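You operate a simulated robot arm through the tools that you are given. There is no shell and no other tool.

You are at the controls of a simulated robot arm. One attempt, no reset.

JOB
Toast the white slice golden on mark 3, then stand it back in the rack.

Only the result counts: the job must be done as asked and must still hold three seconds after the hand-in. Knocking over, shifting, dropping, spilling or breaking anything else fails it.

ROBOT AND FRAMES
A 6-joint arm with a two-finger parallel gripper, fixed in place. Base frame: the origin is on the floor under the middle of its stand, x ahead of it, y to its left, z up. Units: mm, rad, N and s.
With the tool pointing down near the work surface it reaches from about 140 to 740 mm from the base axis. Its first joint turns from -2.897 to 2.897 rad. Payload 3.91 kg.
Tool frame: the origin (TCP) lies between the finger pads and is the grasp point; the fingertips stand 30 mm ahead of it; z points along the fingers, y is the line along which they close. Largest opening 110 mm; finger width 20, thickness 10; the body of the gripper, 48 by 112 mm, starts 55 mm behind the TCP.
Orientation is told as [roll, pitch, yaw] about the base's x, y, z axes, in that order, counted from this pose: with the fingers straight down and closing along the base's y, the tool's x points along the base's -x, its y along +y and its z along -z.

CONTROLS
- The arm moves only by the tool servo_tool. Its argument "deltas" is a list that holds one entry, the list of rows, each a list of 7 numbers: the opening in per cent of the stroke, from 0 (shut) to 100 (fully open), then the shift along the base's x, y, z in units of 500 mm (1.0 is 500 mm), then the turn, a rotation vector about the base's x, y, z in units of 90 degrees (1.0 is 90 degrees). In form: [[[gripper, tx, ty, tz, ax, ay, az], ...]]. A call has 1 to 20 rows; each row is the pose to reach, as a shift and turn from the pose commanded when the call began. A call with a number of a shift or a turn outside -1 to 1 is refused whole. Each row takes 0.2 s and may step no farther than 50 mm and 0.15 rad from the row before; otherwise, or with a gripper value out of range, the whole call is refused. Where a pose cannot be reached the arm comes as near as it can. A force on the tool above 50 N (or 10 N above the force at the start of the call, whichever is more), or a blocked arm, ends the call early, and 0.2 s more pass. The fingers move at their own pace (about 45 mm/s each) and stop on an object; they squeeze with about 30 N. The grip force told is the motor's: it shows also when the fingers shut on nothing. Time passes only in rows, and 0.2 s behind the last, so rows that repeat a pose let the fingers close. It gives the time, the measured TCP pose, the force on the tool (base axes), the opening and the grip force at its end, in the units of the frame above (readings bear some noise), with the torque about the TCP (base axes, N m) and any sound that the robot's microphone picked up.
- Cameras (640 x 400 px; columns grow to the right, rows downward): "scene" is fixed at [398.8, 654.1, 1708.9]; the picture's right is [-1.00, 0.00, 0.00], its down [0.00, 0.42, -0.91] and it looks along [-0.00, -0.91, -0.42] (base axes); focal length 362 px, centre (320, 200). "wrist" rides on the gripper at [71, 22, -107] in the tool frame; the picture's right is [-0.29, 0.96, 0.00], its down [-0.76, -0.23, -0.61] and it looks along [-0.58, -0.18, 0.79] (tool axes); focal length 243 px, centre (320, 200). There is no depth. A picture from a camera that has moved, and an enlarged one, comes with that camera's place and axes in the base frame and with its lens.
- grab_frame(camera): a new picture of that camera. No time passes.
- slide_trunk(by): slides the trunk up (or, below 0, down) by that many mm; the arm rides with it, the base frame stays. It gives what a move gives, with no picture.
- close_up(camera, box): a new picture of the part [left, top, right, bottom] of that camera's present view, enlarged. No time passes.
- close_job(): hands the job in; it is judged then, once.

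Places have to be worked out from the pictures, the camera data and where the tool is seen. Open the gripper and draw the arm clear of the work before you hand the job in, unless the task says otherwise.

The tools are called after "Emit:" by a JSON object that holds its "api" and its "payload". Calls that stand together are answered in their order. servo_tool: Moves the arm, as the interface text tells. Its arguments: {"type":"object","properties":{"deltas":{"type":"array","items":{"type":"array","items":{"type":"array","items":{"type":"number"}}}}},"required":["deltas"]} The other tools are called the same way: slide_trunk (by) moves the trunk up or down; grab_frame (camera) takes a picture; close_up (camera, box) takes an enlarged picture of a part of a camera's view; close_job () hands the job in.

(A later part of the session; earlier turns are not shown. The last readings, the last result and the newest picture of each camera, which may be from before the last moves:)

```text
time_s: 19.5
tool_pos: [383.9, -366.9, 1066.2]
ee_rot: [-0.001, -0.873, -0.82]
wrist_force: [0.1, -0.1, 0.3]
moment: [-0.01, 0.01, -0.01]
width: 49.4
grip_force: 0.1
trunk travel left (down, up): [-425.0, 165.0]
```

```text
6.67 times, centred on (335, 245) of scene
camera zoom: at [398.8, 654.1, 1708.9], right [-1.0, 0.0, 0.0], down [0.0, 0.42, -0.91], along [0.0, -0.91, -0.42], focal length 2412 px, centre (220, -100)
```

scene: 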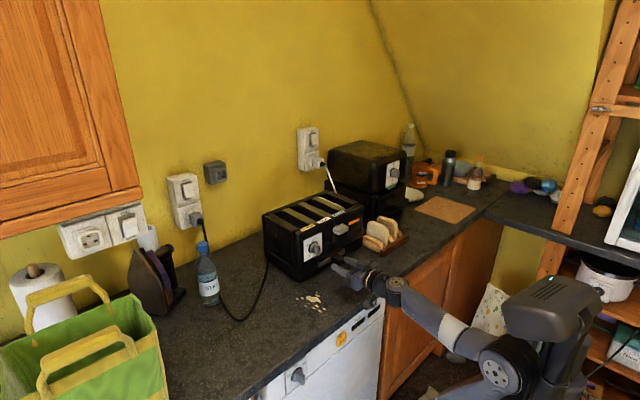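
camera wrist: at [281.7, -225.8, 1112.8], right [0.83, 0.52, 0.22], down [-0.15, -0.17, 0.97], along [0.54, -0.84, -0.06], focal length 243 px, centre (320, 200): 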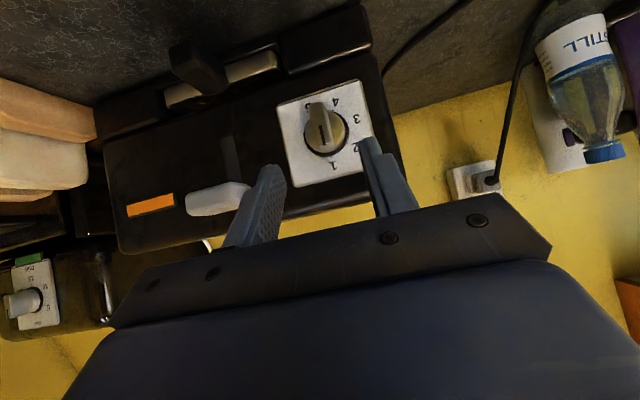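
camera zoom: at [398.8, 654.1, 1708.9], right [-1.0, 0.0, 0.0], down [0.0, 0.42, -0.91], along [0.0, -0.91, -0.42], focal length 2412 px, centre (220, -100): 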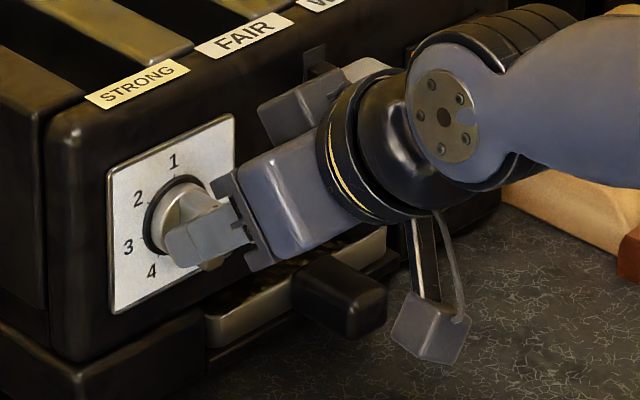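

The bar is now between the fingers with clear gaps, about 1–2 mm left of centre. I move the last 26 mm along the tool axis with a 1.3 mm lateral correction, staying ~4 mm off the knob's disc.

Emit:
{"api": "servo_tool", "payload": {"deltas": [[[45, 0.01, -0.009, -0.011, 0, 0, 0], [45, 0.02, -0.018, -0.022, 0, 0, 0], [45, 0.029, -0.0274, -0.0334, 0, 0, 0], [45, 0.029, -0.0274, -0.0334, 0, 0, 0]]]}}

Emit:
{"api": "close_up", "payload": {"camera": "wrist", "box": [240, 70, 400, 220]}}

Emit:
{"api": "close_up", "payload": {"camera": "scene", "box": [295, 215, 375, 275]}}

```text
time_s: 20.5
tool_pos: [397.8, -379.4, 1052.6]
ee_rot: [0.0, -0.874, -0.82]
wrist_force: [0.2, -0.9, -0.5]
moment: [-0.03, -0.02, 0.01]
width: 49.4
grip_force: 0.1
trunk travel left (down, up): [-425.0, 165.0]
```

```text
2.67 times, centred on (320, 145) of wrist
camera zoom: at [326.7, -270.6, 1064.5], right [0.83, 0.52, 0.22], down [-0.15, -0.17, 0.97], along [0.54, -0.84, -0.06], focal length 647 px, centre (320, 347)
```

zoom: 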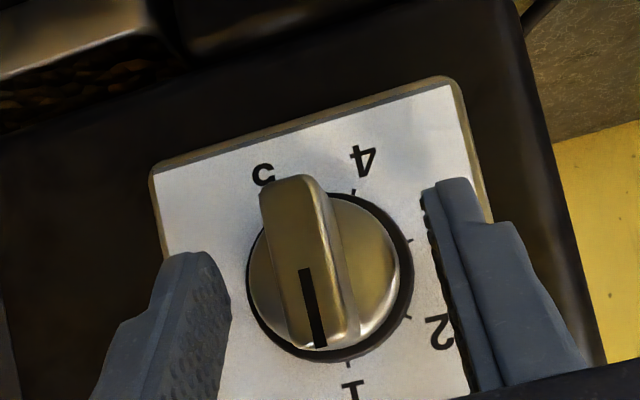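

```text
6.67 times, centred on (335, 245) of scene
camera zoom: at [398.8, 654.1, 1708.9], right [-1.0, 0.0, 0.0], down [0.0, 0.42, -0.91], along [0.0, -0.91, -0.42], focal length 2412 px, centre (220, -100)
```

zoom: 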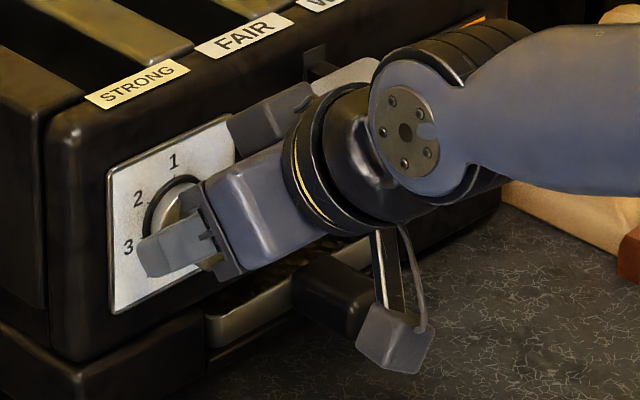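

The bar is centred within ~1 mm between the fingers and no contact force shows. I close the gripper on it.

Emit:
{"api": "servo_tool", "payload": {"deltas": [[[30, 0, 0, 0, 0, 0, 0], [0, 0, 0, 0, 0, 0, 0], [0, 0, 0, 0, 0, 0, 0], [0, 0, 0, 0, 0, 0, 0], [0, 0, 0, 0, 0, 0, 0]]]}}

Emit:
{"api": "close_up", "payload": {"camera": "wrist", "box": [240, 70, 400, 220]}}

```text
time_s: 21.7
tool_pos: [396.3, -381.1, 1050.8]
ee_rot: [0.0, -0.875, -0.824]
wrist_force: [-11.3, -10.8, 0.7]
moment: [-0.16, 0.11, -0.56]
width: 35.6
grip_force: 30.3
trunk travel left (down, up): [-425.0, 165.0]
```

```text
2.67 times, centred on (320, 145) of wrist
camera zoom: at [325.2, -271.9, 1064.6], right [0.83, 0.51, 0.22], down [-0.15, -0.17, 0.97], along [0.54, -0.84, -0.06], focal length 647 px, centre (320, 347)
```

zoom: 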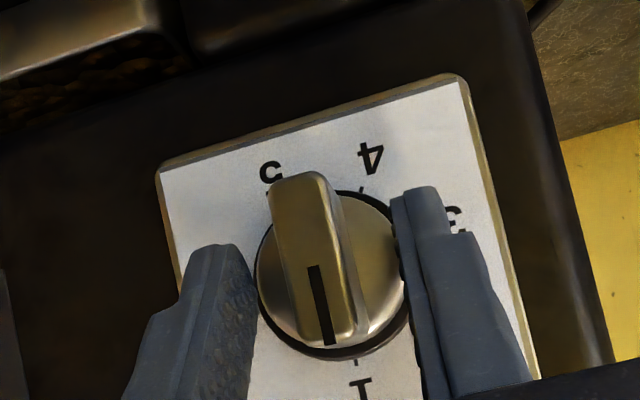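

The fingers stopped at 35.6 mm – they met the round base of the knob, not the bar, and the tool is ~1.3 mm too far left. I open, draw back 10 mm along the tool axis with a 1.3 mm correction to the right, and look again.

Emit:
{"api": "servo_tool", "payload": {"deltas": [[[45, 0, 0, 0, 0, 0, 0], [45, 0, 0, 0, 0, 0, 0], [45, -0.006, 0.0045, 0.0065, 0, 0, 0], [45, -0.0123, 0.0094, 0.0129, 0, 0, 0], [45, -0.0123, 0.0094, 0.0129, 0, 0, 0]]]}}

Emit:
{"api": "close_up", "payload": {"camera": "wrist", "box": [240, 70, 400, 220]}}

Emit:
{"api": "close_up", "payload": {"camera": "scene", "box": [300, 225, 350, 265]}}

```text
time_s: 22.9
tool_pos: [390.5, -374.5, 1058.7]
ee_rot: [-0.002, -0.875, -0.821]
wrist_force: [0.1, -0.7, 0.4]
moment: [-0.03, -0.01, 0.03]
width: 49.6
grip_force: 0.1
trunk travel left (down, up): [-425.0, 165.0]
```

```text
2.67 times, centred on (320, 145) of wrist
camera zoom: at [319.5, -265.5, 1072.0], right [0.83, 0.52, 0.22], down [-0.15, -0.17, 0.97], along [0.54, -0.84, -0.06], focal length 647 px, centre (320, 347)
```

zoom: 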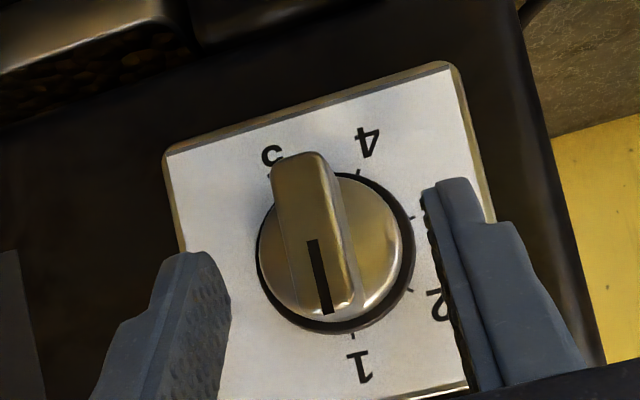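

```text
10.00 times, centred on (325, 245) of scene
camera zoom: at [398.8, 654.1, 1708.9], right [-1.0, 0.0, 0.0], down [0.0, 0.42, -0.91], along [0.0, -0.91, -0.42], focal length 3619 px, centre (270, -250)
```

zoom: 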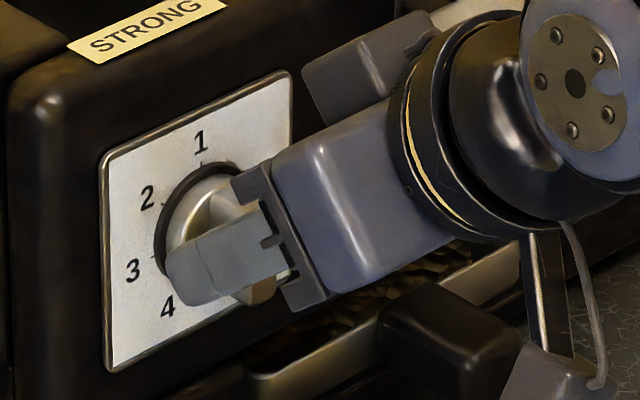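

The bar looks centred. I close again to see if the fingers now meet the bar (about 15 mm).

Emit:
{"api": "servo_tool", "payload": {"deltas": [[[30, 0, 0, 0, 0, 0, 0], [10, 0, 0, 0, 0, 0, 0], [0, 0, 0, 0, 0, 0, 0], [0, 0, 0, 0, 0, 0, 0], [0, 0, 0, 0, 0, 0, 0]]]}}

Emit:
{"api": "close_up", "payload": {"camera": "wrist", "box": [240, 70, 400, 220]}}

Emit:
{"api": "close_up", "payload": {"camera": "scene", "box": [300, 225, 350, 265]}}

```text
time_s: 24.1
tool_pos: [389.7, -374.0, 1058.3]
ee_rot: [-0.001, -0.873, -0.82]
wrist_force: [-3.1, -1.2, 0.0]
moment: [-0.02, 0.09, 0.09]
width: 13.8
grip_force: 29.9
trunk travel left (down, up): [-425.0, 165.0]
```

```text
2.67 times, centred on (320, 145) of wrist
camera zoom: at [319.3, -265.9, 1071.9], right [0.83, 0.52, 0.22], down [-0.15, -0.17, 0.97], along [0.54, -0.84, -0.06], focal length 647 px, centre (320, 347)
```

zoom: 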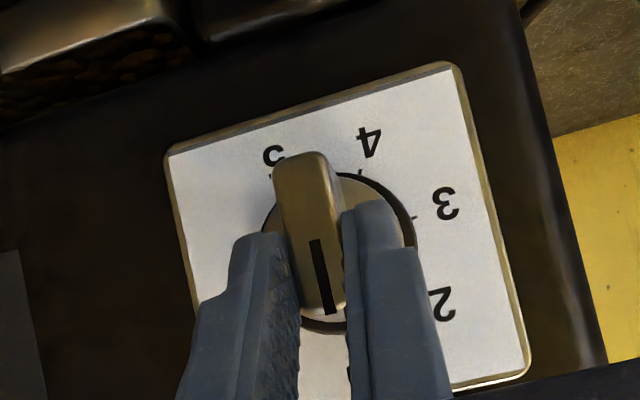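

```text
10.00 times, centred on (325, 245) of scene
camera zoom: at [398.8, 654.1, 1708.9], right [-1.0, 0.0, 0.0], down [0.0, 0.42, -0.91], along [0.0, -0.91, -0.42], focal length 3619 px, centre (270, -250)
```

zoom: 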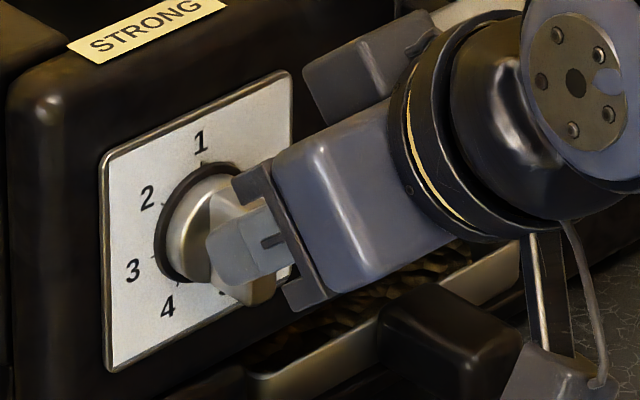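

The bar is gripped (13.8 mm wide, small side forces), with the knob axis about 21 mm below the TCP. I rotate about the knob axis by the first 50° (toward mark 2), moving the TCP along the matching arc.

Emit:
{"api": "servo_tool", "payload": {"deltas": [[[0, 0.0038, 0.00358, -0.00033, -0.05443, 0.05777, 0], [0, 0.00755, 0.00711, -0.0013, -0.10886, 0.11552, 0], [0, 0.01117, 0.01052, -0.0029, -0.16329, 0.17329, 0], [0, 0.01462, 0.01378, -0.00511, -0.21772, 0.23105, 0], [0, 0.01784, 0.01681, -0.0079, -0.27215, 0.28881, 0], [0, 0.02079, 0.01959, -0.01121, -0.32658, 0.34658, 0], [0, 0.02342, 0.02206, -0.015, -0.38101, 0.40434, 0]]]}}

Emit:
{"api": "close_up", "payload": {"camera": "wrist", "box": [240, 70, 400, 220]}}

Emit:
{"api": "close_up", "payload": {"camera": "scene", "box": [280, 200, 400, 290]}}

```text
time_s: 25.7
tool_pos: [401.2, -364.1, 1051.4]
ee_rot: [-1.086, -0.517, -0.073]
wrist_force: [9.3, -6.0, 12.1]
moment: [-0.16, 0.06, 0.17]
width: 13.8
grip_force: 30.2
trunk travel left (down, up): [-425.0, 165.0]
```

```text
2.67 times, centred on (320, 145) of wrist
camera zoom: at [333.1, -253.0, 1042.0], right [0.7, 0.4, -0.59], down [0.45, 0.4, 0.8], along [0.55, -0.83, 0.1], focal length 647 px, centre (320, 347)
```

zoom: 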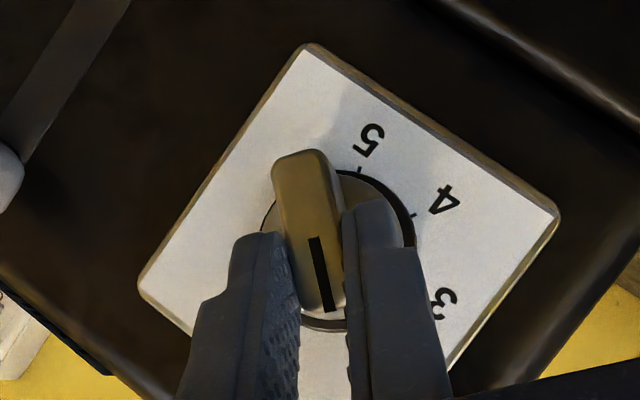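

```text
4.44 times, centred on (340, 245) of scene
camera zoom: at [398.8, 654.1, 1708.9], right [-1.0, 0.0, 0.0], down [0.0, 0.42, -0.91], along [0.0, -0.91, -0.42], focal length 1608 px, centre (231, 0)
```

zoom: 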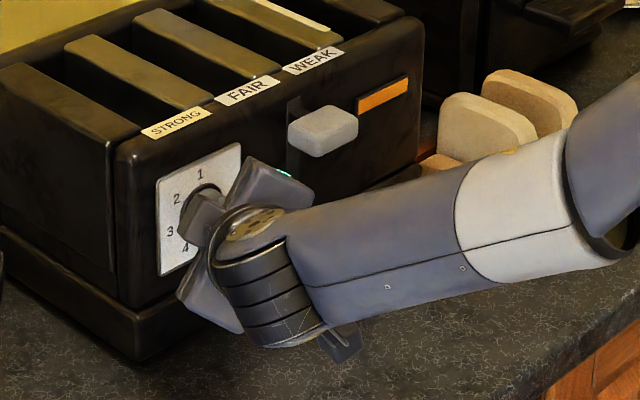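

The knob followed the 50° turn cleanly (pointer now on 2) with modest forces. I continue the arc by another 28° and check clearance.

Emit:
{"api": "servo_tool", "payload": {"deltas": [[[0, 0.00226, 0.00213, -0.00421, -0.05443, 0.05777, 0], [0, 0.00413, 0.00389, -0.00878, -0.10886, 0.11552, 0], [0, 0.00556, 0.00524, -0.01362, -0.16329, 0.17329, 0], [0, 0.00655, 0.00617, -0.01867, -0.21772, 0.23105, 0]]]}}

Emit:
{"api": "close_up", "payload": {"camera": "wrist", "box": [240, 70, 400, 220]}}

Emit:
{"api": "close_up", "payload": {"camera": "scene", "box": [260, 180, 440, 320]}}

```text
time_s: 26.7
tool_pos: [406.4, -360.5, 1042.0]
ee_rot: [-1.449, -0.155, 0.049]
wrist_force: [9.9, -2.1, 14.9]
moment: [-0.27, 0.1, 0.07]
width: 13.8
grip_force: 29.8
trunk travel left (down, up): [-425.0, 165.0]
```

```text
2.67 times, centred on (320, 145) of wrist
camera zoom: at [331.4, -254.6, 1021.3], right [0.43, 0.14, -0.89], down [0.67, 0.61, 0.42], along [0.6, -0.78, 0.17], focal length 647 px, centre (320, 347)
```

zoom: 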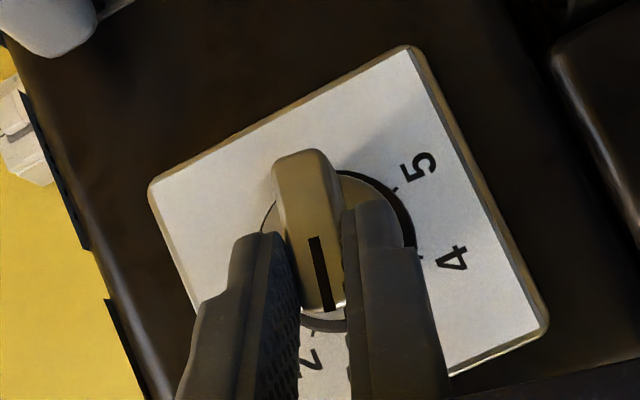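

```text
2.86 times, centred on (350, 250) of scene
camera zoom: at [398.8, 654.1, 1708.9], right [-1.0, 0.0, 0.0], down [0.0, 0.42, -0.91], along [0.0, -0.91, -0.42], focal length 1034 px, centre (234, 57)
```

zoom: 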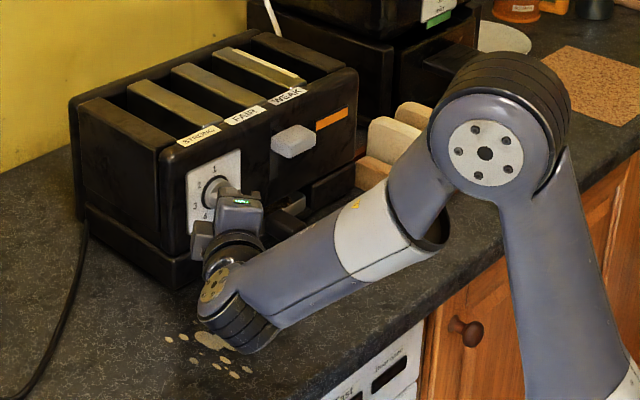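

Clearances look fine and the pointer is between 2 and 3. I finish the arc to the full 100°.

Emit:
{"api": "servo_tool", "payload": {"deltas": [[[0, 0.00052, 0.00049, -0.00518, -0.05443, 0.05777, 0], [0, 0.00057, 0.00053, -0.01042, -0.10886, 0.11552, 0], [0, 0.00014, 0.00013, -0.01562, -0.16329, 0.17329, 0], [0, 0.00014, 0.00013, -0.01562, -0.16329, 0.17329, 0]]]}}

Emit:
{"api": "close_up", "payload": {"camera": "wrist", "box": [240, 70, 400, 220]}}

Emit:
{"api": "close_up", "payload": {"camera": "scene", "box": [300, 220, 350, 260]}}

```text
time_s: 27.7
tool_pos: [405.9, -360.5, 1034.1]
ee_rot: [-1.693, 0.13, 0.051]
wrist_force: [11.3, -8.8, 20.3]
moment: [-0.5, 0.17, -0.25]
width: 14.2
grip_force: 29.7
trunk travel left (down, up): [-425.0, 165.0]
```

```text
2.67 times, centred on (320, 145) of wrist
camera zoom: at [325.6, -259.9, 1008.0], right [0.17, -0.11, -0.98], down [0.74, 0.67, 0.06], along [0.65, -0.74, 0.19], focal length 647 px, centre (320, 347)
```

zoom: 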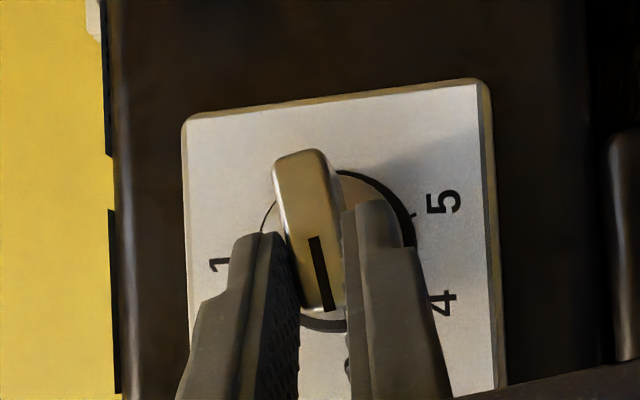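

```text
10.00 times, centred on (325, 240) of scene
camera zoom: at [398.8, 654.1, 1708.9], right [-1.0, 0.0, 0.0], down [0.0, 0.42, -0.91], along [0.0, -0.91, -0.42], focal length 3619 px, centre (270, -200)
```

zoom: 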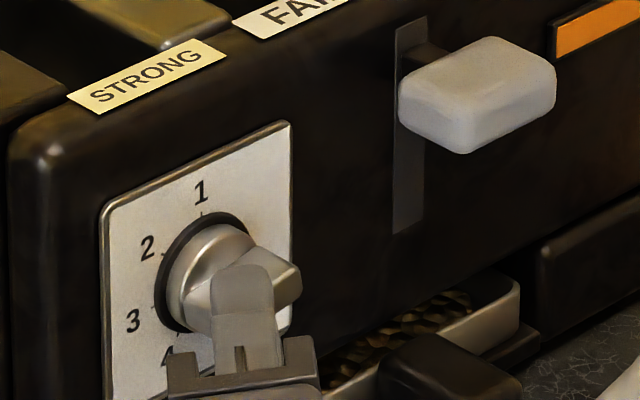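

The tool has turned 100.2° about the knob axis and the toaster hasn't shifted. Before releasing, I relax the residual ~20 N load by moving slightly with the force, then open the fingers.

Emit:
{"api": "servo_tool", "payload": {"deltas": [[[0, 0.001, -0.0008, 0.0018, 0, 0, 0], [0, 0.002, -0.0016, 0.0036, 0, 0, 0], [0, 0.002, -0.0016, 0.0036, 0, 0, 0]]]}}

```text
time_s: 28.5
tool_pos: [406.0, -360.8, 1034.8]
ee_rot: [-1.686, 0.132, 0.05]
wrist_force: [-4.8, 14.0, 0.9]
moment: [-0.06, -0.04, -0.74]
width: 14.1
grip_force: 30.2
trunk travel left (down, up): [-425.0, 165.0]
```

The vertical load is gone; I undo half of the in/out shift and open the fingers to release the knob.

Emit:
{"api": "servo_tool", "payload": {"deltas": [[[0, -0.0008, 0.0009, 0, 0, 0, 0], [0, -0.0008, 0.0009, 0, 0, 0, 0], [20, -0.0008, 0.0009, 0, 0, 0, 0], [45, -0.0008, 0.0009, 0, 0, 0, 0], [45, -0.0008, 0.0009, 0, 0, 0, 0], [45, -0.0008, 0.0009, 0, 0, 0, 0]]]}}

Emit:
{"api": "close_up", "payload": {"camera": "wrist", "box": [240, 70, 400, 220]}}

```text
time_s: 29.9
tool_pos: [407.2, -361.2, 1036.1]
ee_rot: [-1.689, 0.131, 0.052]
wrist_force: [-0.5, -0.5, -0.1]
moment: [0.02, -0.01, 0.0]
width: 49.5
grip_force: 0.1
trunk travel left (down, up): [-425.0, 165.0]
```

```text
2.67 times, centred on (320, 145) of wrist
camera zoom: at [326.3, -261.1, 1010.2], right [0.17, -0.1, -0.98], down [0.74, 0.67, 0.06], along [0.65, -0.73, 0.19], focal length 647 px, centre (320, 347)
```

zoom: 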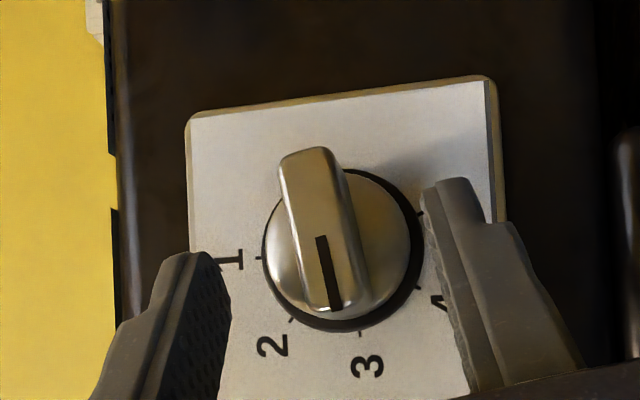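

The pointer bar now lines up with mark 3. I back the gripper off along its axis and check from further away.

Emit:
{"api": "servo_tool", "payload": {"deltas": [[[45, -0.002, 0.04, -0.005, 0, 0, 0], [45, -0.005, 0.079, -0.0097, 0, 0, 0], [45, -0.008, 0.119, -0.0145, 0, 0, 0], [45, -0.011, 0.158, -0.019, 0, 0, 0], [45, -0.011, 0.158, -0.019, 0, 0, 0]]]}}

Emit:
{"api": "close_up", "payload": {"camera": "wrist", "box": [260, 60, 400, 200]}}

Emit:
{"api": "close_up", "payload": {"camera": "scene", "box": [300, 220, 350, 260]}}

```text
time_s: 31.1
tool_pos: [400.5, -281.2, 1026.0]
ee_rot: [-1.689, 0.13, 0.051]
wrist_force: [-0.1, 0.4, 0.2]
moment: [0.06, -0.02, -0.01]
width: 49.5
grip_force: 0.0
trunk travel left (down, up): [-425.0, 165.0]
```

```text
2.86 times, centred on (330, 130) of wrist
camera zoom: at [320.0, -180.7, 1000.8], right [0.17, -0.1, -0.98], down [0.74, 0.67, 0.06], along [0.65, -0.73, 0.19], focal length 693 px, centre (291, 400)
```

zoom: 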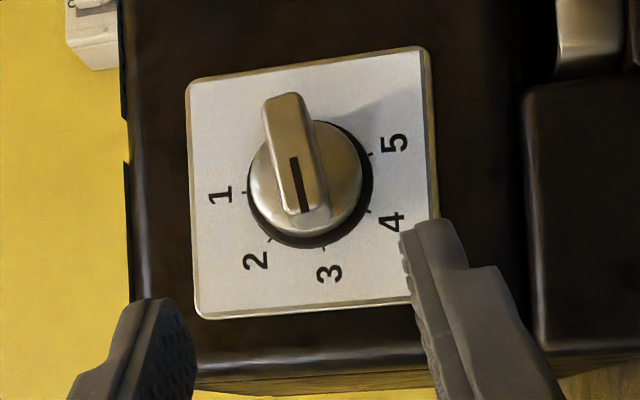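

```text
10.00 times, centred on (325, 240) of scene
camera zoom: at [398.8, 654.1, 1708.9], right [-1.0, 0.0, 0.0], down [0.0, 0.42, -0.91], along [0.0, -0.91, -0.42], focal length 3619 px, centre (270, -200)
```

zoom: 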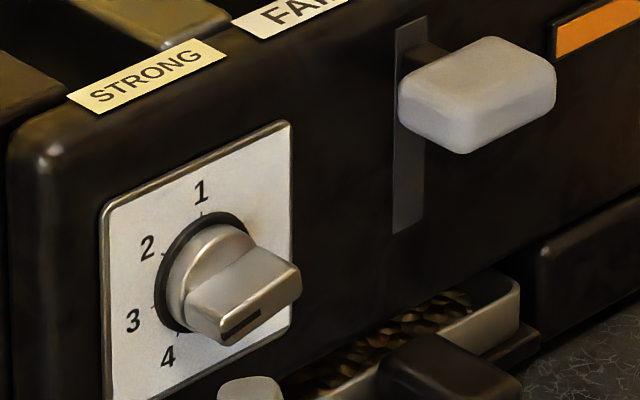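

The dial is set on mark 3 and the toaster hasn't shifted. Now I draw away, roll the wrist back upright, and rise to look at the rack and slots.

Emit:
{"api": "servo_tool", "payload": {"deltas": [[[45, -0.0186, -0.0013, 0.0249, 0.0544, -0.0578, 0], [45, -0.0373, -0.0026, 0.0497, 0.1089, -0.1155, 0], [45, -0.0559, -0.0039, 0.0746, 0.1633, -0.1733, 0], [45, -0.0746, -0.0051, 0.0994, 0.2177, -0.2311, 0], [45, -0.0932, -0.0064, 0.1243, 0.2721, -0.2888, 0], [45, -0.1119, -0.0077, 0.1491, 0.3266, -0.3466, 0], [45, -0.1305, -0.009, 0.174, 0.381, -0.4044, 0], [45, -0.1491, -0.0103, 0.1989, 0.4354, -0.4621, 0], [45, -0.1678, -0.0116, 0.2237, 0.4899, -0.5199, 0], [45, -0.1864, -0.0129, 0.2486, 0.5443, -0.5776, 0], [45, -0.2051, -0.0141, 0.2734, 0.5987, -0.6354, 0], [45, -0.2237, -0.0154, 0.2983, 0.6531, -0.6932, 0], [45, -0.2424, -0.0167, 0.3231, 0.7076, -0.7509, 0], [45, -0.261, -0.018, 0.348, 0.762, -0.8087, 0]]]}}

Emit:
{"api": "grab_frame", "payload": {"camera": "wrist"}}

Emit:
{"api": "grab_frame", "payload": {"camera": "scene"}}

```text
time_s: 34.1
tool_pos: [279.2, -298.4, 1182.2]
ee_rot: [0.015, -0.828, -0.818]
wrist_force: [0.5, -0.2, -1.6]
moment: [0.02, 0.0, 0.02]
width: 49.5
grip_force: 0.0
trunk travel left (down, up): [-425.0, 165.0]
```

```text
taken
camera wrist: at [206.0, -189.7, 1201.8], right [0.83, 0.52, 0.22], down [-0.13, -0.21, 0.97], along [0.55, -0.83, -0.11], focal length 243 px, centre (320, 200)
```

wrist: 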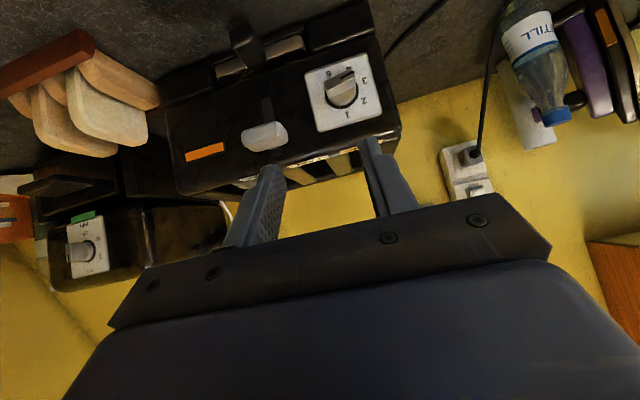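

```text
taken
```

scene: 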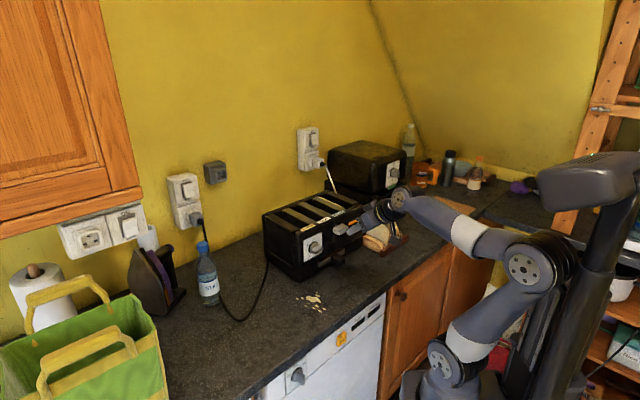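

The dial reads 3 in this view as well. Next I move to a vantage in front of and above the rack, tool tilted 20°, to measure the white slice.

Emit:
{"api": "servo_tool", "payload": {"deltas": [[[45, -0.0496, -0.0488, -0.0138, 0.0222, 0.021, 0], [45, -0.0992, -0.0976, -0.0276, 0.0445, 0.0419, 0], [45, -0.1488, -0.1464, -0.0414, 0.0667, 0.0629, 0], [45, -0.1984, -0.1952, -0.0552, 0.089, 0.0838, 0], [45, -0.248, -0.244, -0.069, 0.1112, 0.1048, 0], [45, -0.2976, -0.2928, -0.0828, 0.1334, 0.1258, 0], [45, -0.3472, -0.3416, -0.0966, 0.1557, 0.1467, 0], [45, -0.3968, -0.3904, -0.1104, 0.1779, 0.1677, 0], [45, -0.4464, -0.4392, -0.1242, 0.2002, 0.1886, 0], [45, -0.496, -0.488, -0.138, 0.2224, 0.2096, 0], [45, -0.496, -0.488, -0.138, 0.2224, 0.2096, 0]]]}}

Emit:
{"api": "grab_frame", "payload": {"camera": "wrist"}}

Emit:
{"api": "grab_frame", "payload": {"camera": "scene"}}

```text
time_s: 36.5
tool_pos: [20.8, -536.0, 1130.8]
ee_rot: [-0.003, -0.392, -0.817]
wrist_force: [-1.0, -0.1, -1.1]
moment: [0.01, -0.03, -0.03]
width: 49.4
grip_force: 0.0
trunk travel left (down, up): [-425.0, 165.0]
```

```text
taken
camera wrist: at [-35.4, -442.1, 1201.4], right [0.88, 0.46, 0.11], down [0.15, -0.5, 0.85], along [0.44, -0.74, -0.51], focal length 243 px, centre (320, 200)
```

wrist: 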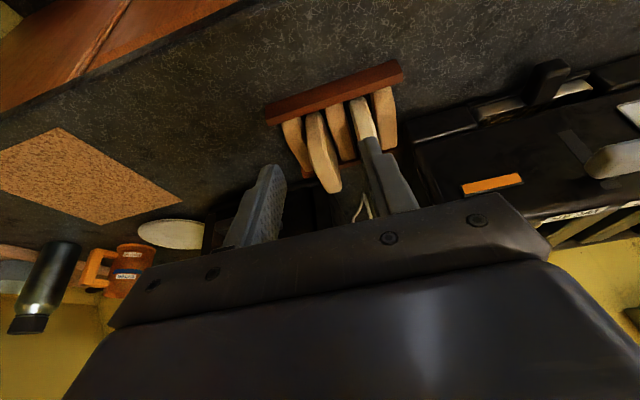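

```text
taken
```

scene: 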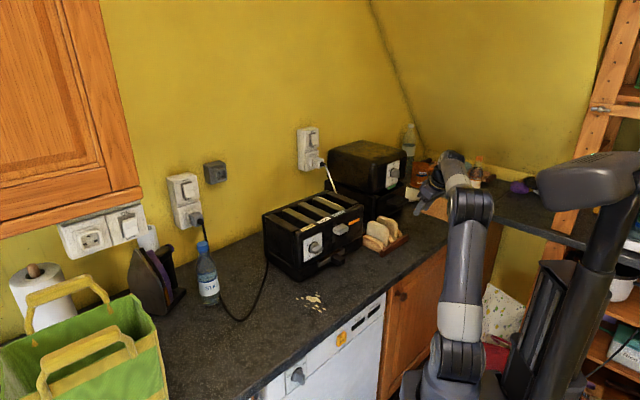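

The rack is in view; I zoom in on it to measure the rails, dividers and the white slice.

Emit:
{"api": "close_up", "payload": {"camera": "wrist", "box": [250, 45, 430, 205]}}

Emit:
{"api": "close_up", "payload": {"camera": "scene", "box": [355, 210, 415, 260]}}

```text
2.50 times, centred on (340, 125) of wrist
camera zoom: at [-35.4, -442.1, 1201.4], right [0.88, 0.46, 0.11], down [0.15, -0.5, 0.85], along [0.44, -0.74, -0.51], focal length 606 px, centre (270, 388)
```

zoom: 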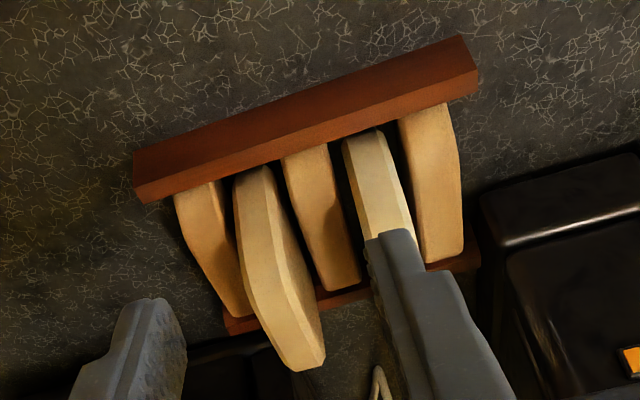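

```text
8.00 times, centred on (385, 235) of scene
camera zoom: at [398.8, 654.1, 1708.9], right [-1.0, 0.0, 0.0], down [0.0, 0.42, -0.91], along [0.0, -0.91, -0.42], focal length 2895 px, centre (-200, -80)
```

zoom: 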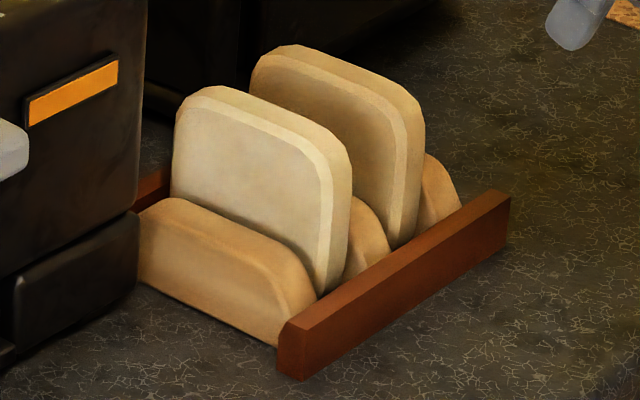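

The white slice stands in the gap nearest the toaster: mid-plane f≈-315, spanning n≈-510…-614, top z≈1010, about 18 mm thick, sticking ~30 mm above the dividers, and the rack is turned almost the same as the toaster. Now I want to see inside the toaster slots from above, so I raise the trunk.

Emit:
{"api": "slide_trunk", "payload": {"by": 160}}

Emit:
{"api": "servo_tool", "payload": {"deltas": [[[45, 0.0714, 0.022, -0.0112, 0.0181, 0.0172, 0], [45, 0.1428, 0.044, -0.0224, 0.0362, 0.0344, 0], [45, 0.2142, 0.066, -0.0336, 0.0543, 0.0516, 0], [45, 0.2856, 0.088, -0.0448, 0.0724, 0.0688, 0], [45, 0.357, 0.11, -0.056, 0.0905, 0.086, 0], [45, 0.4284, 0.132, -0.0672, 0.1086, 0.1032, 0], [45, 0.4998, 0.154, -0.0784, 0.1267, 0.1204, 0], [45, 0.5712, 0.176, -0.0896, 0.1448, 0.1376, 0], [45, 0.6426, 0.198, -0.1008, 0.1629, 0.1548, 0], [45, 0.714, 0.22, -0.112, 0.181, 0.172, 0], [45, 0.714, 0.22, -0.112, 0.181, 0.172, 0]]]}}

Emit:
{"api": "grab_frame", "payload": {"camera": "wrist"}}

```text
time_s: 38.3
tool_pos: [21.9, -534.9, 1290.6]
ee_rot: [-0.006, -0.397, -0.818]
wrist_force: [-0.6, -0.2, 0.2]
moment: [0.0, 0.01, 0.02]
width: 49.7
grip_force: 0.0
trunk travel left (down, up): [-585.0, 5.0]
```

```text
time_s: 40.7
tool_pos: [379.3, -423.4, 1233.7]
ee_rot: [-0.009, -0.002, -0.819]
wrist_force: [1.0, 0.0, -0.2]
moment: [-0.01, 0.04, 0.01]
width: 49.6
grip_force: 0.2
trunk travel left (down, up): [-585.0, 5.0]
```

```text
taken
camera wrist: at [347.7, -353.7, 1340.2], right [0.9, 0.44, -0.01], down [0.35, -0.71, 0.61], along [0.26, -0.55, -0.79], focal length 243 px, centre (320, 200)
```

wrist: 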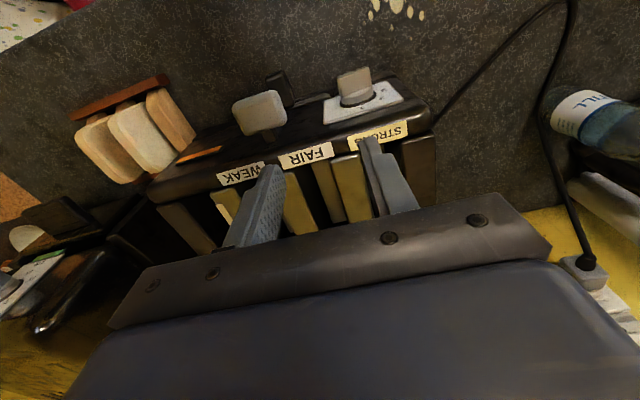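

Here the gripper hides the slots, so I rotate the wrist about the vertical to put the camera on the wall side, in two quarter turns.

Emit:
{"api": "servo_tool", "payload": {"deltas": [[[45, 0, 0, 0, 0, 0, 0.0833], [45, 0, 0, 0, 0, 0, 0.1667], [45, 0, 0, 0, 0, 0, 0.25], [45, 0, 0, 0, 0, 0, 0.3333], [45, 0, 0, 0, 0, 0, 0.4167], [45, 0, 0, 0, 0, 0, 0.5], [45, 0, 0, 0, 0, 0, 0.5833], [45, 0, 0, 0, 0, 0, 0.6667], [45, 0, 0, 0, 0, 0, 0.75], [45, 0, 0, 0, 0, 0, 0.8333], [45, 0, 0, 0, 0, 0, 0.9167], [45, 0, 0, 0, 0, 0, 1.0]]]}}

Emit:
{"api": "grab_frame", "payload": {"camera": "wrist"}}

```text
time_s: 43.3
tool_pos: [377.7, -425.0, 1235.0]
ee_rot: [-0.006, -0.002, 0.755]
wrist_force: [0.7, -0.3, -1.0]
moment: [0.01, 0.03, 0.02]
width: 49.7
grip_force: 0.0
trunk travel left (down, up): [-585.0, 5.0]
```

```text
taken
camera wrist: at [312.0, -456.9, 1340.3], right [-0.44, 0.9, -0.01], down [0.71, 0.36, 0.61], along [0.55, 0.27, -0.79], focal length 243 px, centre (320, 200)
```

wrist: 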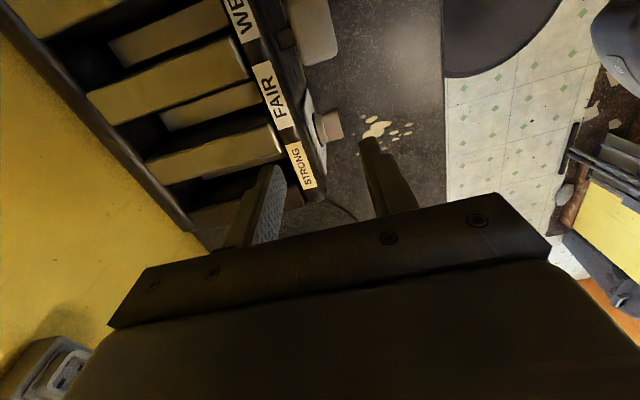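

This side view already looks into the slots; I zoom in.

Emit:
{"api": "close_up", "payload": {"camera": "wrist", "box": [80, 0, 330, 200]}}

Emit:
{"api": "close_up", "payload": {"camera": "wrist", "box": [90, 60, 300, 200]}}

```text
2.00 times, centred on (205, 100) of wrist
camera zoom: at [312.0, -456.9, 1340.3], right [-0.44, 0.9, -0.01], down [0.71, 0.36, 0.61], along [0.55, 0.27, -0.79], focal length 485 px, centre (550, 400)
```

zoom: 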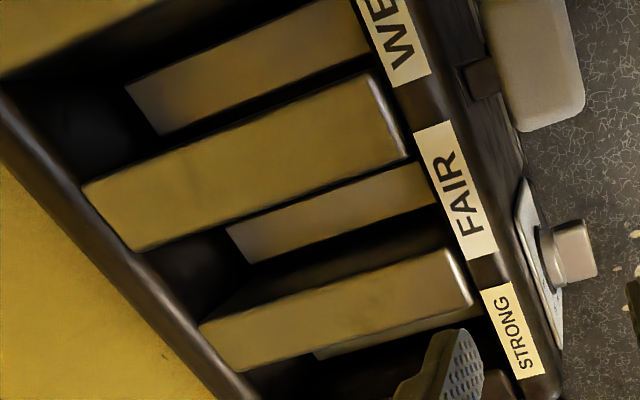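

```text
2.86 times, centred on (195, 130) of wrist
camera zoom: at [312.0, -456.9, 1340.3], right [-0.44, 0.9, -0.01], down [0.71, 0.36, 0.61], along [0.55, 0.27, -0.79], focal length 693 px, centre (677, 400)
```

zoom: 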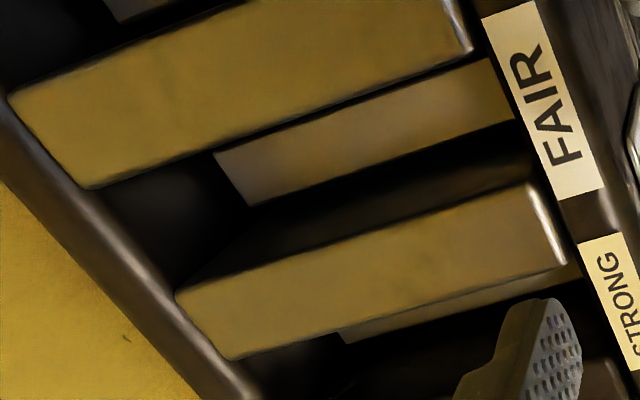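

The FAIR slot is ≈41 mm wide centred at f≈-45, n from -619 to -764, and its carrier sits at z≈1058, so a 100 mm slice will stick out ~46 mm. FAIR is the middle-strength slot, which I'll use for golden on mark 3. I turn the wrist back and move toward the rack.

Emit:
{"api": "servo_tool", "payload": {"deltas": [[[45, -0.038, 0.001, 0, 0, 0, -0.0827], [45, -0.076, 0.002, 0, 0, 0, -0.1653], [45, -0.114, 0.0025, 0, 0, 0, -0.248], [45, -0.152, 0.0033, 0, 0, 0, -0.3307], [45, -0.19, 0.0042, 0, 0, 0, -0.4133], [45, -0.228, 0.005, 0, 0, 0, -0.496], [45, -0.266, 0.0058, 0, 0, 0, -0.5787], [45, -0.304, 0.0067, 0, 0, 0, -0.6613], [45, -0.342, 0.0075, 0, 0, 0, -0.744], [45, -0.38, 0.0083, 0, 0, 0, -0.8267], [45, -0.418, 0.0092, 0, 0, 0, -0.9093], [45, -0.456, 0.01, 0, 0, 0, -0.992], [45, -0.456, 0.01, 0, 0, 0, -0.992]]]}}

Emit:
{"api": "servo_tool", "payload": {"deltas": [[[45, 0.0, -0.06, 0, -0.048, -0.0463, 0], [45, 0.004, -0.13, -0.03, -0.0959, -0.0926, 0], [45, 0.009, -0.2, -0.07, -0.1439, -0.139, 0], [45, 0.013, -0.28, -0.11, -0.1918, -0.1853, 0], [45, 0.017, -0.345, -0.15, -0.2398, -0.2316, 0], [45, 0.0172, -0.3968, -0.2, -0.2398, -0.2316, 0], [45, 0.0172, -0.3968, -0.2, -0.2398, -0.2316, 0]]]}}

Emit:
{"api": "grab_frame", "payload": {"camera": "wrist"}}

Emit:
{"api": "grab_frame", "payload": {"camera": "scene"}}

```text
time_s: 46.1
tool_pos: [148.6, -420.8, 1235.9]
ee_rot: [-0.008, -0.001, -0.807]
wrist_force: [0.6, -0.1, -0.5]
moment: [0.02, -0.01, 0.01]
width: 49.3
grip_force: 0.1
trunk travel left (down, up): [-585.0, 5.0]
```

```text
time_s: 47.7
tool_pos: [156.6, -622.4, 1134.7]
ee_rot: [-0.006, -0.525, -0.807]
wrist_force: [-0.1, -0.9, -0.1]
moment: [0.05, -0.02, -0.03]
width: 49.5
grip_force: 0.0
trunk travel left (down, up): [-585.0, 5.0]
```

```text
taken
camera wrist: at [93.3, -523.4, 1190.9], right [0.87, 0.48, 0.14], down [0.08, -0.41, 0.91], along [0.49, -0.78, -0.39], focal length 243 px, centre (320, 200)
```

wrist: 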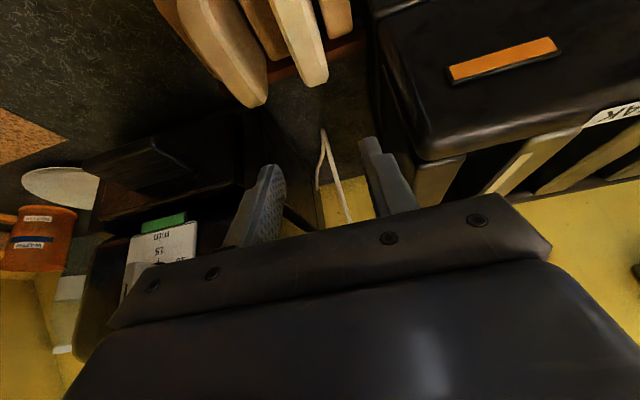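

```text
taken
```

scene: 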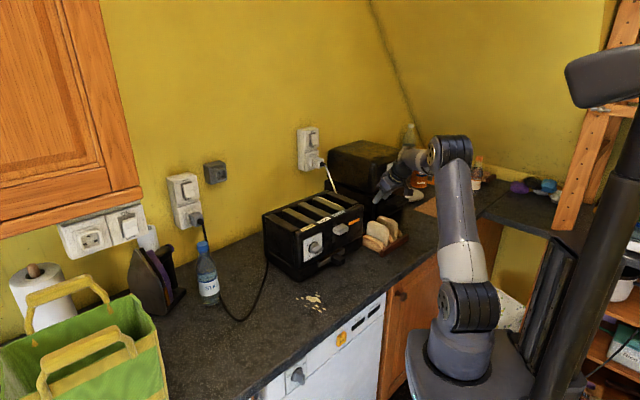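

The gripper is above the rack. I zoom in to check how the white slice lines up with the finger midplane.

Emit:
{"api": "close_up", "payload": {"camera": "wrist", "box": [220, 0, 400, 130]}}

Emit:
{"api": "close_up", "payload": {"camera": "scene", "box": [350, 160, 430, 260]}}

```text
3.08 times, centred on (310, 65) of wrist
camera zoom: at [93.3, -523.4, 1190.9], right [0.87, 0.48, 0.14], down [0.08, -0.41, 0.91], along [0.49, -0.78, -0.39], focal length 746 px, centre (351, 615)
```

zoom: 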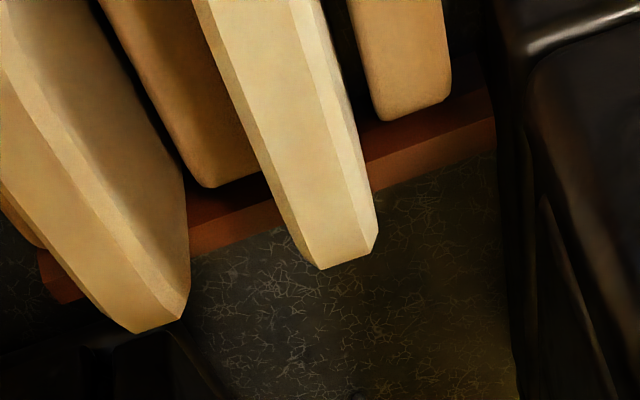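

```text
4.00 times, centred on (390, 210) of scene
camera zoom: at [398.8, 654.1, 1708.9], right [-1.0, 0.0, 0.0], down [0.0, 0.42, -0.91], along [0.0, -0.91, -0.42], focal length 1447 px, centre (40, 160)
```

zoom: 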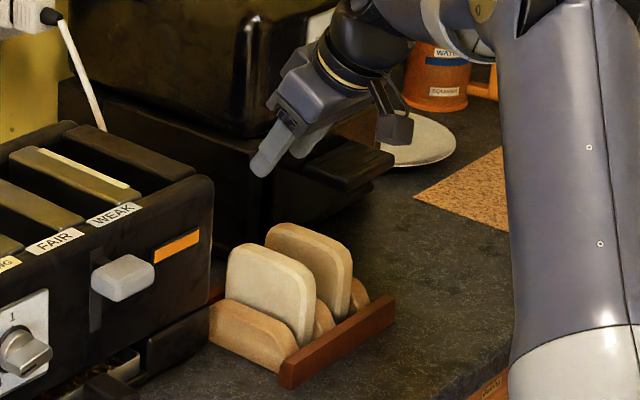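

The slice is about 5 mm toward +f of the finger midplane and its top is at z≈1009. I shift by that and descend to z≈1060, still above the slice, then check again.

Emit:
{"api": "servo_tool", "payload": {"deltas": [[[42, 0.003, 0.003, -0.05, 0, 0, 0], [42, 0.0076, 0.0074, -0.1, 0, 0, 0], [42, 0.0076, 0.0074, -0.149, 0, 0, 0], [42, 0.0076, 0.0074, -0.149, 0, 0, 0]]]}}

Emit:
{"api": "grab_frame", "payload": {"camera": "wrist"}}

Emit:
{"api": "close_up", "payload": {"camera": "scene", "box": [350, 180, 430, 260]}}

```text
time_s: 48.7
tool_pos: [162.0, -616.5, 1059.9]
ee_rot: [-0.006, -0.526, -0.808]
wrist_force: [0.7, 0.2, -0.9]
moment: [0.01, 0.0, 0.02]
width: 46.1
grip_force: 0.1
trunk travel left (down, up): [-585.0, 5.0]
```

```text
taken
camera wrist: at [99.0, -517.6, 1115.9], right [0.87, 0.48, 0.14], down [0.08, -0.41, 0.91], along [0.49, -0.78, -0.39], focal length 243 px, centre (320, 200)
```

wrist: 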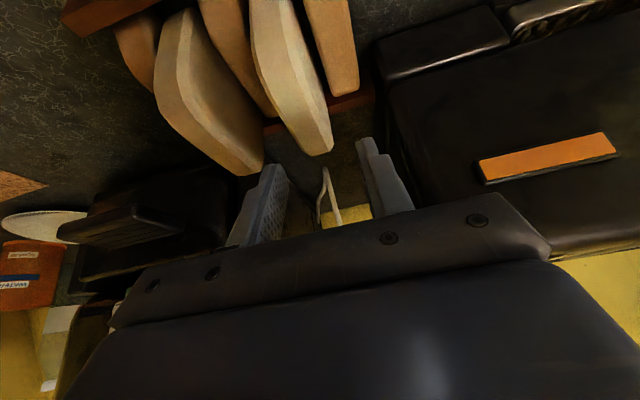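

```text
5.00 times, centred on (390, 220) of scene
camera zoom: at [398.8, 654.1, 1708.9], right [-1.0, 0.0, 0.0], down [0.0, 0.42, -0.91], along [0.0, -0.91, -0.42], focal length 1809 px, centre (-30, 100)
```

zoom: 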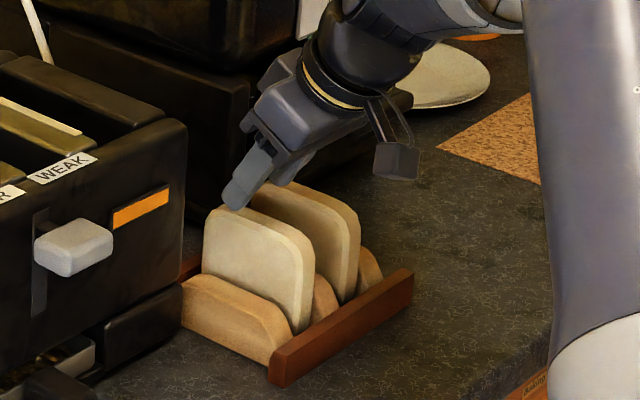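

I zoom on the slice and fingertips for the final lateral check.

Emit:
{"api": "close_up", "payload": {"camera": "wrist", "box": [220, 0, 410, 200]}}

```text
2.00 times, centred on (315, 100) of wrist
camera zoom: at [99.0, -517.6, 1115.9], right [0.87, 0.48, 0.14], down [0.08, -0.41, 0.91], along [0.49, -0.78, -0.39], focal length 485 px, centre (330, 400)
```

zoom: 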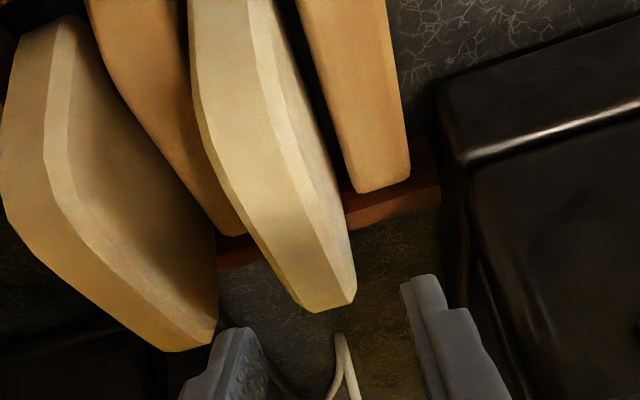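

The slice is now ~3 mm to the -f side of the finger midplane. I shift back 3 mm and descend to z≈1016 around the slice top, staying above the dividers.

Emit:
{"api": "servo_tool", "payload": {"deltas": [[[42, -0.0044, -0.0042, 0, 0, 0, 0], [42, -0.0044, -0.0042, -0.03, 0, 0, 0], [42, -0.0044, -0.0042, -0.06, 0, 0, 0], [42, -0.0044, -0.0042, -0.088, 0, 0, 0], [42, -0.0044, -0.0042, -0.088, 0, 0, 0]]]}}

Emit:
{"api": "grab_frame", "payload": {"camera": "wrist"}}

Emit:
{"api": "close_up", "payload": {"camera": "scene", "box": [350, 190, 420, 260]}}

```text
time_s: 49.9
tool_pos: [159.9, -618.0, 1017.4]
ee_rot: [-0.006, -0.524, -0.807]
wrist_force: [0.3, -0.7, -0.1]
moment: [0.0, 0.02, 0.0]
width: 46.4
grip_force: 0.0
trunk travel left (down, up): [-585.0, 5.0]
```

```text
taken
camera wrist: at [97.1, -519.5, 1073.8], right [0.87, 0.48, 0.14], down [0.08, -0.41, 0.91], along [0.49, -0.78, -0.39], focal length 243 px, centre (320, 200)
```

wrist: 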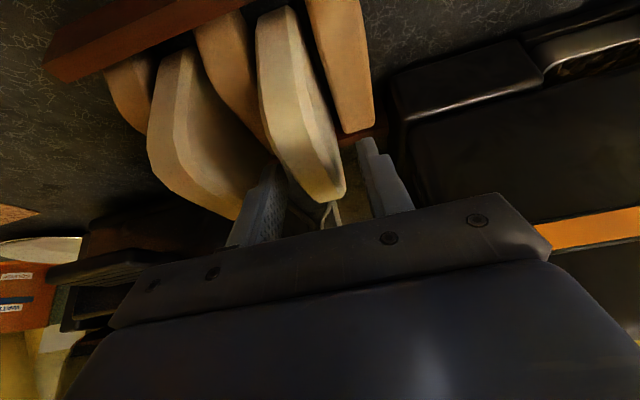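

```text
5.71 times, centred on (385, 225) of scene
camera zoom: at [398.8, 654.1, 1708.9], right [-1.0, 0.0, 0.0], down [0.0, 0.42, -0.91], along [0.0, -0.91, -0.42], focal length 2068 px, centre (-51, 57)
```

zoom: 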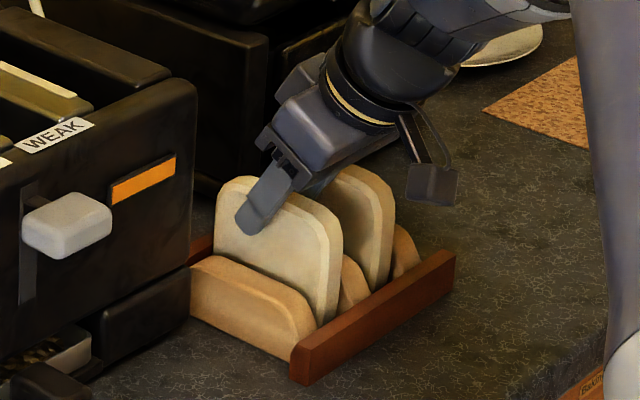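

The fingers straddle the slice with similar gaps. I close the gripper on it.

Emit:
{"api": "servo_tool", "payload": {"deltas": [[[30, 0, 0, 0, 0, 0, 0], [20, 0, 0, 0, 0, 0, 0], [0, 0, 0, 0, 0, 0, 0], [0, 0, 0, 0, 0, 0, 0], [0, 0, 0, 0, 0, 0, 0]]]}}

Emit:
{"api": "grab_frame", "payload": {"camera": "wrist"}}

Emit:
{"api": "close_up", "payload": {"camera": "scene", "box": [350, 190, 420, 260]}}

```text
time_s: 51.1
tool_pos: [160.5, -618.7, 1018.9]
ee_rot: [-0.007, -0.525, -0.805]
wrist_force: [-0.4, -0.9, -0.1]
moment: [-0.01, 0.03, -0.03]
width: 23.4
grip_force: 29.7
trunk travel left (down, up): [-585.0, 5.0]
```

```text
taken
camera wrist: at [97.1, -519.5, 1074.1], right [0.87, 0.48, 0.14], down [0.08, -0.41, 0.91], along [0.49, -0.78, -0.39], focal length 243 px, centre (320, 200)
```

wrist: 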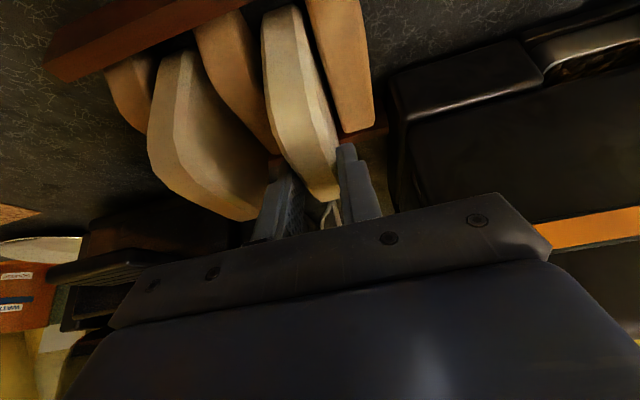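

```text
5.71 times, centred on (385, 225) of scene
camera zoom: at [398.8, 654.1, 1708.9], right [-1.0, 0.0, 0.0], down [0.0, 0.42, -0.91], along [0.0, -0.91, -0.42], focal length 2068 px, centre (-51, 57)
```

zoom: 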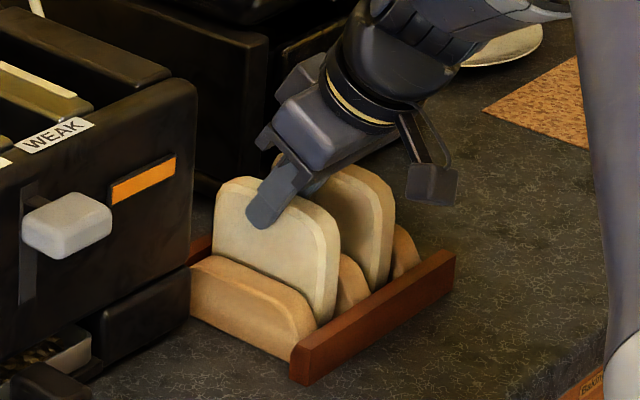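

The slice is gripped (23 mm thick, 30 N). I lift it straight up out of the rack, first 80 mm, and check.

Emit:
{"api": "servo_tool", "payload": {"deltas": [[[0, 0, 0, 0.02, 0, 0, 0], [0, 0, 0, 0.05, 0, 0, 0], [0, 0, 0, 0.09, 0, 0, 0], [0, 0, 0, 0.13, 0, 0, 0], [0, 0, 0, 0.16, 0, 0, 0], [0, 0, 0, 0.16, 0, 0, 0]]]}}

Emit:
{"api": "grab_frame", "payload": {"camera": "wrist"}}

Emit:
{"api": "close_up", "payload": {"camera": "scene", "box": [340, 160, 430, 260]}}

```text
time_s: 52.5
tool_pos: [162.0, -617.4, 1095.9]
ee_rot: [-0.006, -0.525, -0.807]
wrist_force: [-0.9, -0.3, -0.1]
moment: [0.03, -0.04, 0.01]
width: 23.0
grip_force: 29.7
trunk travel left (down, up): [-585.0, 5.0]
```

```text
taken
camera wrist: at [98.0, -519.1, 1152.1], right [0.87, 0.48, 0.14], down [0.08, -0.41, 0.91], along [0.49, -0.78, -0.39], focal length 243 px, centre (320, 200)
```

wrist: 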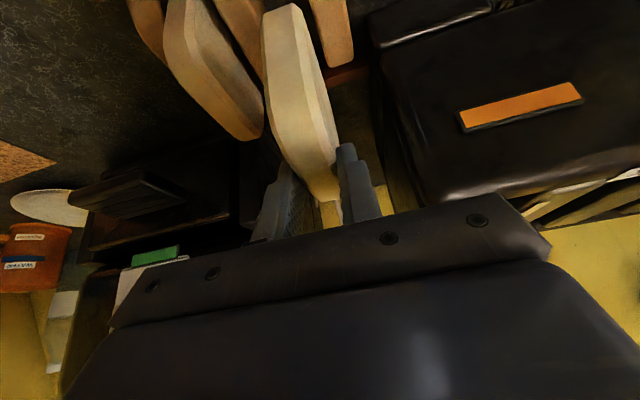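

```text
4.00 times, centred on (385, 210) of scene
camera zoom: at [398.8, 654.1, 1708.9], right [-1.0, 0.0, 0.0], down [0.0, 0.42, -0.91], along [0.0, -0.91, -0.42], focal length 1447 px, centre (60, 160)
```

zoom: 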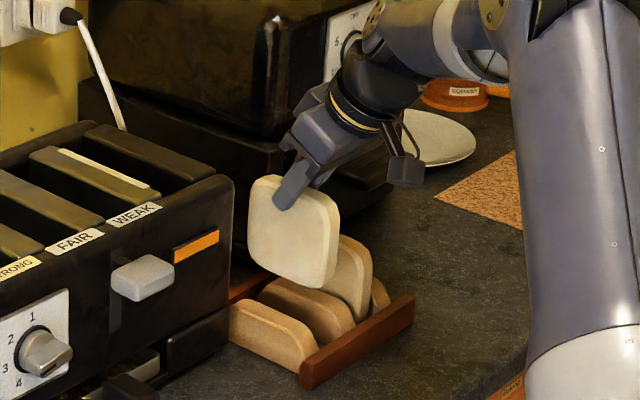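

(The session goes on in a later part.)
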